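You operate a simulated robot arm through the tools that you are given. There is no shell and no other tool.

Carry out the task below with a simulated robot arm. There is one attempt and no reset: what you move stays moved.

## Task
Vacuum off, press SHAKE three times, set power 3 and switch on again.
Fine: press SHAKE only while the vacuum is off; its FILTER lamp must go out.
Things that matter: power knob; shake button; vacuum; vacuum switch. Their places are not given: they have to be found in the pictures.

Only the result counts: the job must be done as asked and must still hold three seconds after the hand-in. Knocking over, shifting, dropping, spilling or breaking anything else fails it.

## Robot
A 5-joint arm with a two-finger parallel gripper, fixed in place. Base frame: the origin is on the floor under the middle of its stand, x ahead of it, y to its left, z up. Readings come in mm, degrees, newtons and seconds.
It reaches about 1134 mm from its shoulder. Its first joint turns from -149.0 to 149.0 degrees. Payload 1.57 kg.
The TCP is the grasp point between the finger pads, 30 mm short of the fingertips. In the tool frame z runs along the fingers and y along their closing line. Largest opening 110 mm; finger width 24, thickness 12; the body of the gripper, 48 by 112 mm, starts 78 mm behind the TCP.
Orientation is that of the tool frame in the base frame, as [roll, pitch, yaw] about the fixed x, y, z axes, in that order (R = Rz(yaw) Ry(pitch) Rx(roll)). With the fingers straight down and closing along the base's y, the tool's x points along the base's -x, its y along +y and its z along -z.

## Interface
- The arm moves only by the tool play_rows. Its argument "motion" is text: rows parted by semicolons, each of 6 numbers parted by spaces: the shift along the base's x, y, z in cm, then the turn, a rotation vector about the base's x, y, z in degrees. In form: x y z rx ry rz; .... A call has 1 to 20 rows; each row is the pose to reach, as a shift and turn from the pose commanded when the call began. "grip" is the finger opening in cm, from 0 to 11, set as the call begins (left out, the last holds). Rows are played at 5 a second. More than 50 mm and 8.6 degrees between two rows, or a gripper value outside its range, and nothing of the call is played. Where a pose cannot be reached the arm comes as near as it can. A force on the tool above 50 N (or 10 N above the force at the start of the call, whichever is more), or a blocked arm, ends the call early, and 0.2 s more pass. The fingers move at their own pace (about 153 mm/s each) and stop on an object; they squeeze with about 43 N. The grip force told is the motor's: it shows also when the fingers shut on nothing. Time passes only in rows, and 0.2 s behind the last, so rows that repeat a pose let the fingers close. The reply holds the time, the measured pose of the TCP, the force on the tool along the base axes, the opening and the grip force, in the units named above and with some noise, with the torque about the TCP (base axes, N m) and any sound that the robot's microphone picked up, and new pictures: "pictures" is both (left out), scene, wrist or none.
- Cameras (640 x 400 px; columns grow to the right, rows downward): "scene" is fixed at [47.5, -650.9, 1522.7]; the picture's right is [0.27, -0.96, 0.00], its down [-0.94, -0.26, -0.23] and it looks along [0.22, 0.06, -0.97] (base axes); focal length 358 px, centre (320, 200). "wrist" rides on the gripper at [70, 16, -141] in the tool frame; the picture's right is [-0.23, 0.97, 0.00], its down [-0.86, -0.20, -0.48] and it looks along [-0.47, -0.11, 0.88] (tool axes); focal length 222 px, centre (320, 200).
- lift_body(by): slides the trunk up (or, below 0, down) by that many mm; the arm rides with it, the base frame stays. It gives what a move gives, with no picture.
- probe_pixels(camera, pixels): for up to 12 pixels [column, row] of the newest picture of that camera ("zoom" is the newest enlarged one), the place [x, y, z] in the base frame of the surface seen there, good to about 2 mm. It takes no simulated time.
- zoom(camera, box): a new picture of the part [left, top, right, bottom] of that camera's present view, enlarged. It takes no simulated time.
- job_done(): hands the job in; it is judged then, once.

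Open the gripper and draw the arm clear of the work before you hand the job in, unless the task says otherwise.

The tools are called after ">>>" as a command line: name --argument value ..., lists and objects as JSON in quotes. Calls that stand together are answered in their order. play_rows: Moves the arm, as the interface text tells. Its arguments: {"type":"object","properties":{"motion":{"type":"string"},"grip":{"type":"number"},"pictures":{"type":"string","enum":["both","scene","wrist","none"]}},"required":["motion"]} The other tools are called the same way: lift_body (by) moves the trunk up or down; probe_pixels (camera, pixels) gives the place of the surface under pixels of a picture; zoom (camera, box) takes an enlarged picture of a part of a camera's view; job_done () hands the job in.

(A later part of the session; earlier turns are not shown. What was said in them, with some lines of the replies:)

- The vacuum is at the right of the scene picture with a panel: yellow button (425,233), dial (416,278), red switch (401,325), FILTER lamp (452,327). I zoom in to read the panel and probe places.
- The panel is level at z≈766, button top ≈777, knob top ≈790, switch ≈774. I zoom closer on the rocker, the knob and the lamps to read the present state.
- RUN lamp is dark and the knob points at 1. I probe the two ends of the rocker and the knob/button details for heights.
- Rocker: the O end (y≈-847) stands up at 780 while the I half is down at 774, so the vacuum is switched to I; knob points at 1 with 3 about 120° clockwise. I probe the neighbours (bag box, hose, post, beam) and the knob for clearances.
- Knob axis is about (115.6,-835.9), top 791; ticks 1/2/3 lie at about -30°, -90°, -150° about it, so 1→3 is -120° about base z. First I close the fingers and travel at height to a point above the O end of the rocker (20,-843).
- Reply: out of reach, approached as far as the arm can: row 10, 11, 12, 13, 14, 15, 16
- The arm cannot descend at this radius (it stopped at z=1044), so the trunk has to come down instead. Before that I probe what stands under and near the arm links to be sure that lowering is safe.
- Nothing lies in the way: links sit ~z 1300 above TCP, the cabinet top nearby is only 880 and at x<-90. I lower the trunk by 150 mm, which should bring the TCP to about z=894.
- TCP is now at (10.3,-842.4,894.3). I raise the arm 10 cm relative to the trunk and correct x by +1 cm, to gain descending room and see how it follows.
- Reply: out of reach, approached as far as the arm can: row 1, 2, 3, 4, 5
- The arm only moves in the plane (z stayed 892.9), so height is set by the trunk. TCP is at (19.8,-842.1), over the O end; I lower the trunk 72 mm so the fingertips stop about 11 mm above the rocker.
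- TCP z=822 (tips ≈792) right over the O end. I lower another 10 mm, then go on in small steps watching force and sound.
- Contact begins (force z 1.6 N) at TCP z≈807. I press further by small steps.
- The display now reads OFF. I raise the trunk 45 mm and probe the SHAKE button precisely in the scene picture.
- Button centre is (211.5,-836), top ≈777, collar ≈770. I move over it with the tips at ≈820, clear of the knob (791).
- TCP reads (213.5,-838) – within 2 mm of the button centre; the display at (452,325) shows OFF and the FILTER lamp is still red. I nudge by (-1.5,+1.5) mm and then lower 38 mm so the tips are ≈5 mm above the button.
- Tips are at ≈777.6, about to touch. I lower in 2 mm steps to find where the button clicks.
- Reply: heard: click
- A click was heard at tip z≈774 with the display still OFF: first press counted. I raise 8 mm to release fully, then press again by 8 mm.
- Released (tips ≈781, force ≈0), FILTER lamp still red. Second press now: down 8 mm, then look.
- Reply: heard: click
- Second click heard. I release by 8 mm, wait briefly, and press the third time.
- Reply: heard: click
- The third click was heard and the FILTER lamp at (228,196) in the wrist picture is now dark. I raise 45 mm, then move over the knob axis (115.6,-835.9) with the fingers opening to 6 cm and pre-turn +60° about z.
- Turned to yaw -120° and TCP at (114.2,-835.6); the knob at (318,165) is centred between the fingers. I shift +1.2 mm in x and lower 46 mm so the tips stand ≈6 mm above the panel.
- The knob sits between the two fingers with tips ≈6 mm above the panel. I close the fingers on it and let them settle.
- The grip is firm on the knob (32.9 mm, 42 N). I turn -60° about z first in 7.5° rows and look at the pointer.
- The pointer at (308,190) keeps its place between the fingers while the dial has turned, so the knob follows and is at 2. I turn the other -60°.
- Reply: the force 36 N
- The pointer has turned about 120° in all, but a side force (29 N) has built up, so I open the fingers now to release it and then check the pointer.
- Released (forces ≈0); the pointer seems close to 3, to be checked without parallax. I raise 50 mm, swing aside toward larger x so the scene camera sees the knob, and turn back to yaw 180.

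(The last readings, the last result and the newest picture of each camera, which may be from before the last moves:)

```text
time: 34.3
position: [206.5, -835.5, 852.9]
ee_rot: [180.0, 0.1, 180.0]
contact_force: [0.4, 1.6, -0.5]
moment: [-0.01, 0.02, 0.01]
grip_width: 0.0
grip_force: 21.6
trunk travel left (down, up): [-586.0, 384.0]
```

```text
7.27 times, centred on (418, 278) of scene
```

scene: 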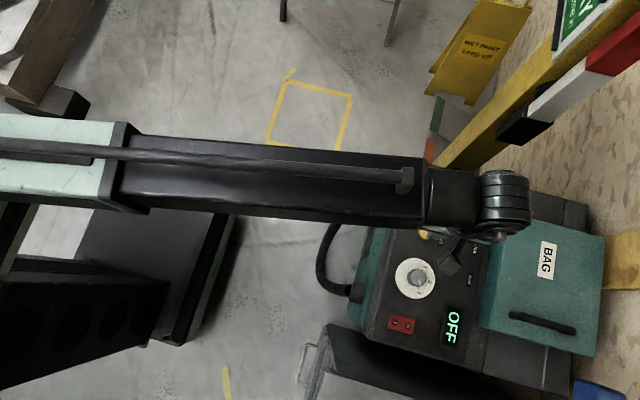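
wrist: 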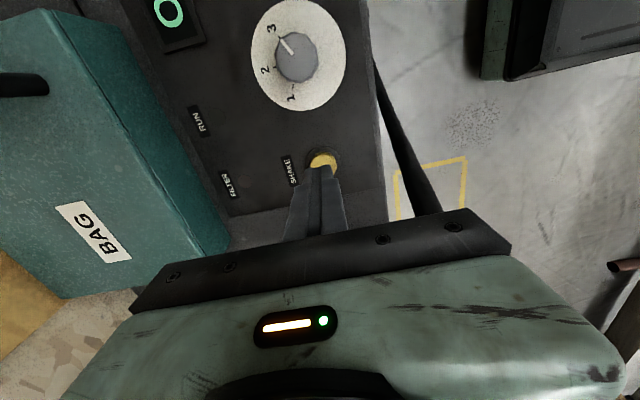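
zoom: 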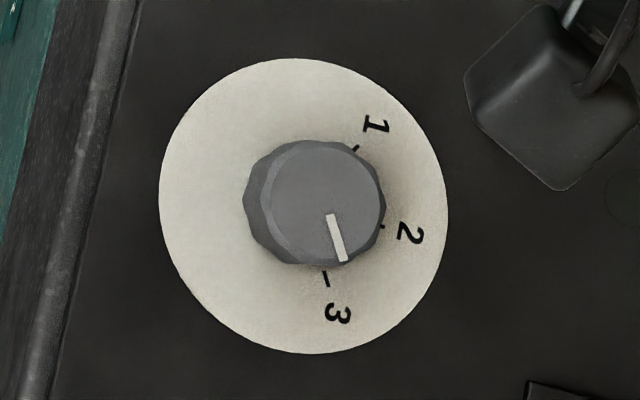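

The vacuum has not moved and the pointer in the zoom runs from (331,215) to (343,260), in line with the "3" tick. I zoom more to check the angle exactly.

>>> zoom --camera "scene" --box '[402, 264, 434, 294]'

>>> zoom --camera "wrist" --box '[240, 0, 360, 115]'

```text
13.33 times, centred on (418, 279) of scene
```

zoom: 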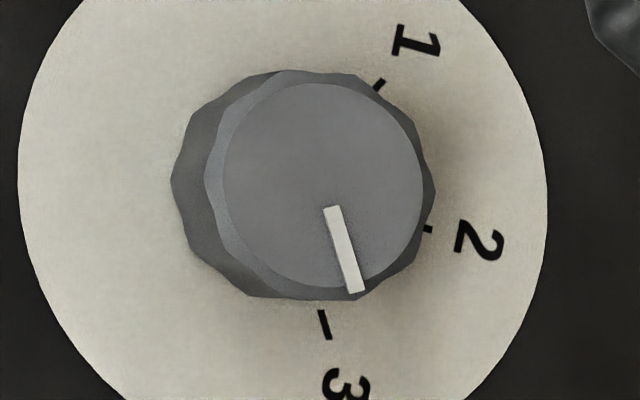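

```text
3.48 times, centred on (300, 58) of wrist
```

zoom: 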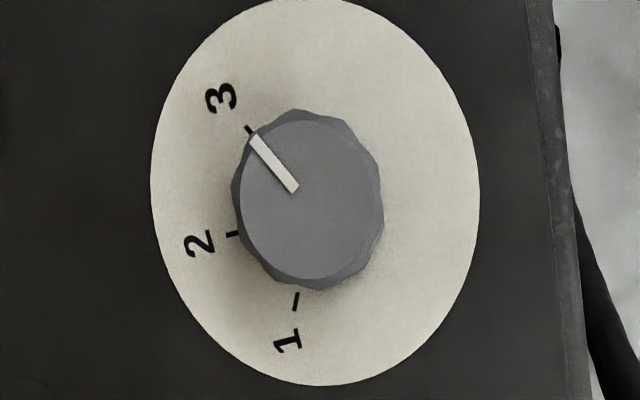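

The pointer (74°) matches the 3 tick (76°). Now I probe the rocker's raised I end before pressing it.

>>> zoom --camera "scene" --box '[380, 305, 430, 345]'

>>> probe_pixels --camera "zoom" --pixels '[[155, 160], [180, 160], [210, 172], [250, 180], [280, 190], [348, 212], [395, 225]]'

```text
10.00 times, centred on (405, 325) of scene
```

zoom: 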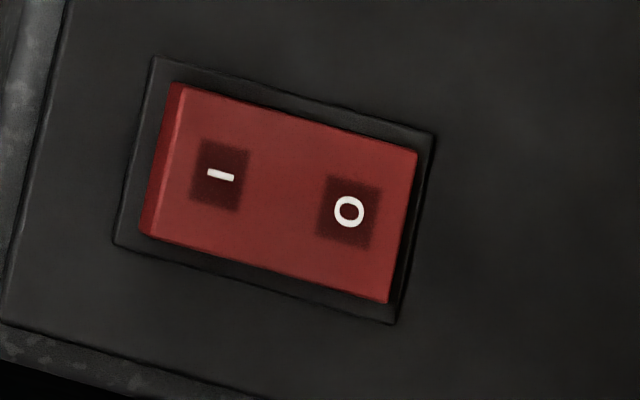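

```text
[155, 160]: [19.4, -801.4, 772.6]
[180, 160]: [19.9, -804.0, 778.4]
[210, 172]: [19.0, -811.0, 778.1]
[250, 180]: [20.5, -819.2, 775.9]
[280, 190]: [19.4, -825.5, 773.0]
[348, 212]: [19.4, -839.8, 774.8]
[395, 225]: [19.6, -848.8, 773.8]
```

The I end now stands up (779 at y≈-803) and O is down. I move to above (20,-808), tips at ≈823 passing well over the knob.

>>> play_rows --motion "-3.8 0.55 0 0 0 0; -7.6 1.1 0 0 0 0; -11.4 1.65 0 0 0 0; -15.2 2.2 0 0 0 0; -18.65 2.75 0 0 0 0; -18.65 2.75 0 0 0 0; -18.65 2.75 0 0 0 0" --pictures "wrist"

>>> lift_body --by -38

>>> play_rows --motion "0 0 0 0 0 0"

```text
time: 35.9
position: [18.6, -807.7, 853.8]
ee_rot: [-180.0, 0.0, -179.9]
contact_force: [0.3, 0.2, -0.1]
moment: [0.01, -0.02, 0.0]
grip_width: 0.0
grip_force: 21.3
trunk travel left (down, up): [-586.0, 384.0]
```

wrist: 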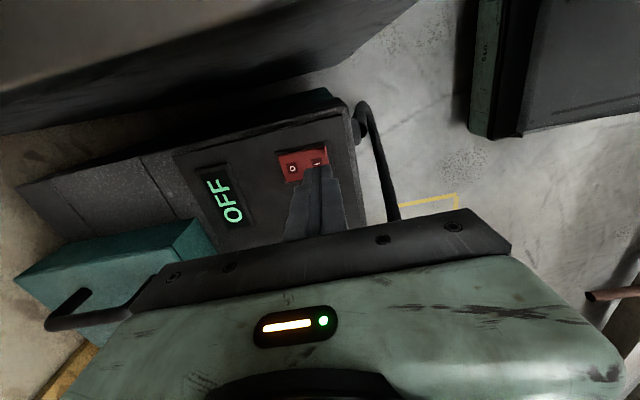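

```text
time: 36.7
position: [19.0, -809.1, 814.3]
ee_rot: [-179.9, 0.1, -179.9]
contact_force: [-0.1, 0.4, -0.4]
moment: [0.01, 0.04, -0.02]
grip_width: 0.1
grip_force: 21.2
trunk travel left (down, up): [-548.0, 422.0]
```

```text
time: 37.1
position: [18.1, -808.7, 815.0]
ee_rot: [179.9, 0.0, -180.0]
contact_force: [-0.7, -0.4, 0.5]
moment: [0.03, -0.01, 0.0]
grip_width: 0.0
grip_force: 20.5
trunk travel left (down, up): [-548.0, 422.0]
```

scene: 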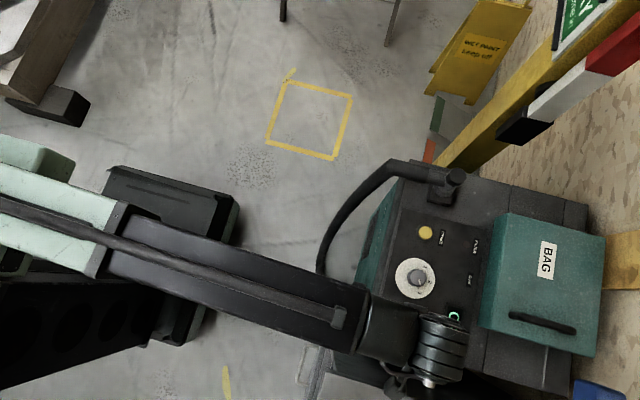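
wrist: 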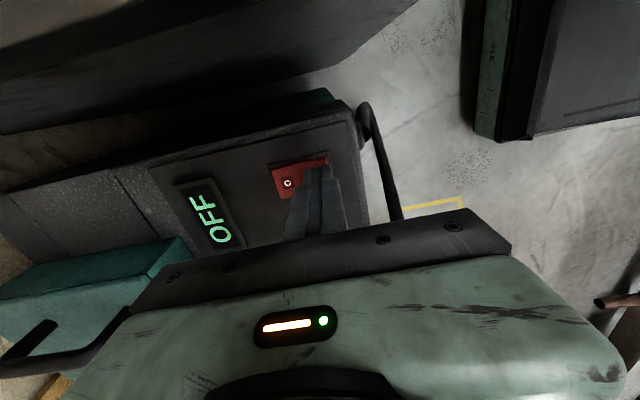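

Tips are over the I end at z≈785. I lower 7 mm, then 3 mm as in the first press, watching the display.

>>> lift_body --by -7

>>> lift_body --by -3

>>> play_rows --motion "0 0 0 0 0 0"

```text
time: 37.7
position: [18.5, -808.9, 807.0]
ee_rot: [180.0, 0.0, 179.9]
contact_force: [0.4, 0.2, 1.2]
moment: [-0.02, 0.01, 0.01]
grip_width: 0.3
grip_force: 21.3
trunk travel left (down, up): [-541.0, 429.0]
```

```text
time: 38.2
position: [18.2, -808.0, 805.0]
ee_rot: [-179.9, 0.0, -180.0]
contact_force: [-0.4, -3.1, 11.0]
moment: [-0.22, 0.01, -0.01]
grip_width: 0.0
grip_force: 21.1
trunk travel left (down, up): [-538.0, 432.0]
```

```text
time: 38.6
position: [19.1, -808.1, 805.6]
ee_rot: [-179.9, 0.0, -179.9]
contact_force: [0.0, -4.4, 12.9]
moment: [-0.29, 0.01, -0.01]
grip_width: 0.1
grip_force: 21.5
trunk travel left (down, up): [-538.0, 432.0]
```

scene: 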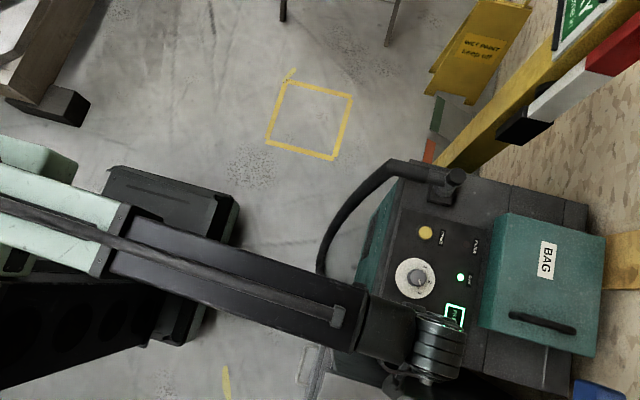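
wrist: 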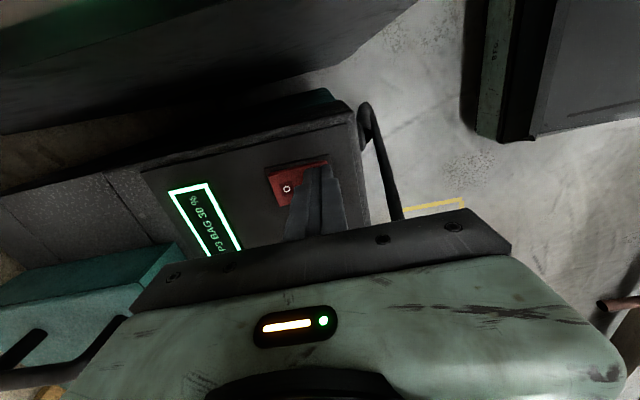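

The RUN lamp is green and the display reads "P3 BAG 30 %". I raise the trunk 150 mm and draw the arm back with the gripper open.

>>> lift_body --by 180

>>> play_rows --motion "2.4 3 0 0 0 0; 4.8 6 0 0 0 0; 7.2 9 0 0 0 0; 9.6 12 0 0 0 0; 12 15 0 0 0 0; 14.4 18 0 0 0 0; 16.8 21 0 0 0 0; 19.2 24 0 0 0 0; 21 26 0 0 0 0; 21 26 0 0 0 0; 21 26 0 0 0 0" --grip 11

>>> zoom --camera "scene" --box '[360, 200, 500, 360]'

```text
time: 40.6
position: [18.4, -808.3, 985.2]
ee_rot: [180.0, 0.0, 179.9]
contact_force: [-1.0, 0.2, 0.1]
moment: [-0.01, -0.02, 0.03]
grip_width: 0.0
grip_force: 21.1
trunk travel left (down, up): [-718.0, 252.0]
```

```text
time: 43.0
position: [225.0, -546.9, 984.8]
ee_rot: [179.9, 0.0, 180.0]
contact_force: [0.2, -0.2, 0.3]
moment: [0.0, -0.04, -0.01]
grip_width: 109.9
grip_force: 0.0
out of reach, approached as far as the arm can: row 7
trunk travel left (down, up): [-718.0, 252.0]
```

scene: 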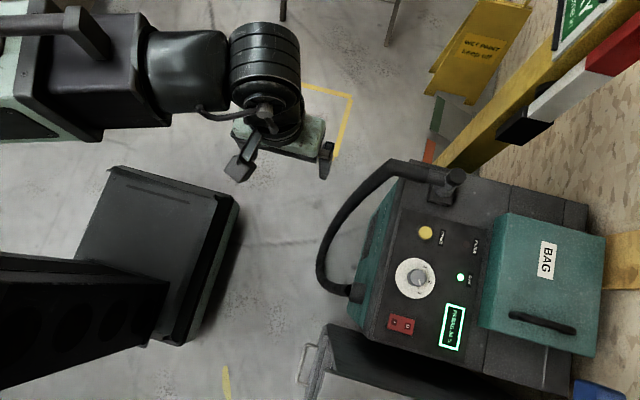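
wrist: 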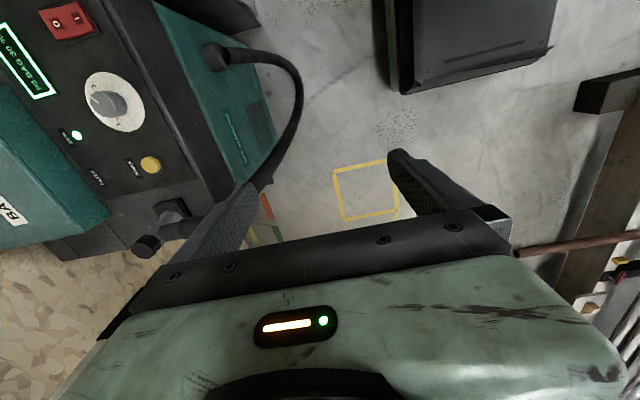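

```text
2.50 times, centred on (430, 280) of scene
```

zoom: 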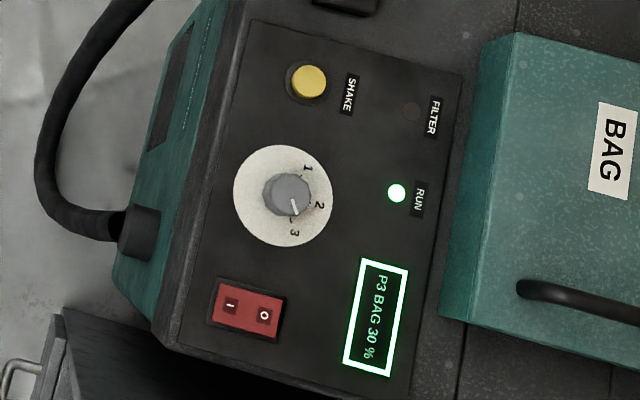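

FILTER lamp is dark, RUN is green, the display shows P3, the rocker is at I and the arm is clear. I wait a couple of seconds to see the state hold before handing in.

>>> play_rows --motion "0 0 0 0 0 0; 0 0 0 0 0 0; 0 0 0 0 0 0; 0 0 0 0 0 0; 0 0 0 0 0 0; 0 0 0 0 0 0; 0 0 0 0 0 0; 0 0 0 0 0 0; 0 0 0 0 0 0; 0 0 0 0 0 0; 0 0 0 0 0 0; 0 0 0 0 0 0" --pictures "scene"

>>> zoom --camera "scene" --box '[360, 200, 500, 360]'

```text
time: 45.6
position: [225.7, -546.2, 984.6]
ee_rot: [-179.9, 0.0, 180.0]
contact_force: [-0.5, -0.3, -0.3]
moment: [-0.02, -0.01, -0.01]
grip_width: 109.9
grip_force: 0.1
trunk travel left (down, up): [-718.0, 252.0]
```

scene: 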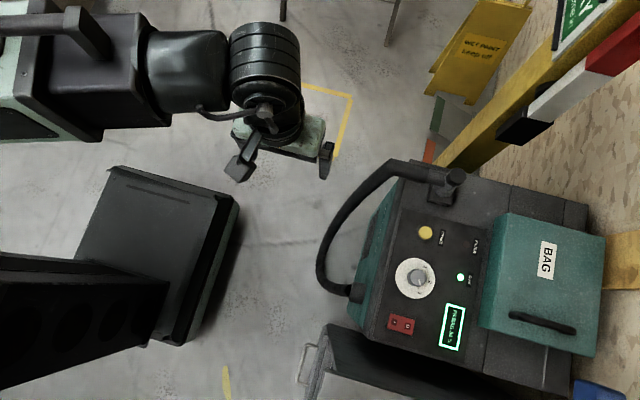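

```text
2.50 times, centred on (430, 280) of scene
```

zoom: 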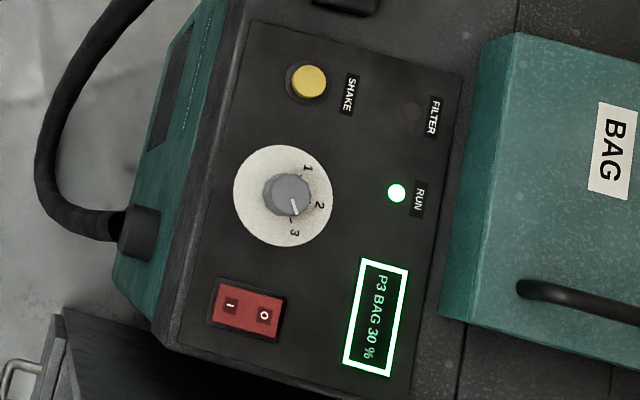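

The state holds: RUN lit, FILTER out, display P3, knob on 3, arm clear with gripper open. I hand the job in.

>>> job_done

```text
The job is handed in.
```

The vacuum was switched off, shaken three times, set to power 3 and switched back on, and I've handed the job in.

- **Shake:** I pressed SHAKE three times while the display read OFF. Each press clicked once, and the FILTER lamp went out on the third.
- **Power:** the knob now points at 3. After switching on, the display reads "P3 BAG 30 %" and the RUN lamp is green.
- **End state:** about 2.6 seconds after I drew the arm back, the lamps and display had not changed. Nothing in the scene picture had shifted. The arm is clear of the vacuum with the gripper open.
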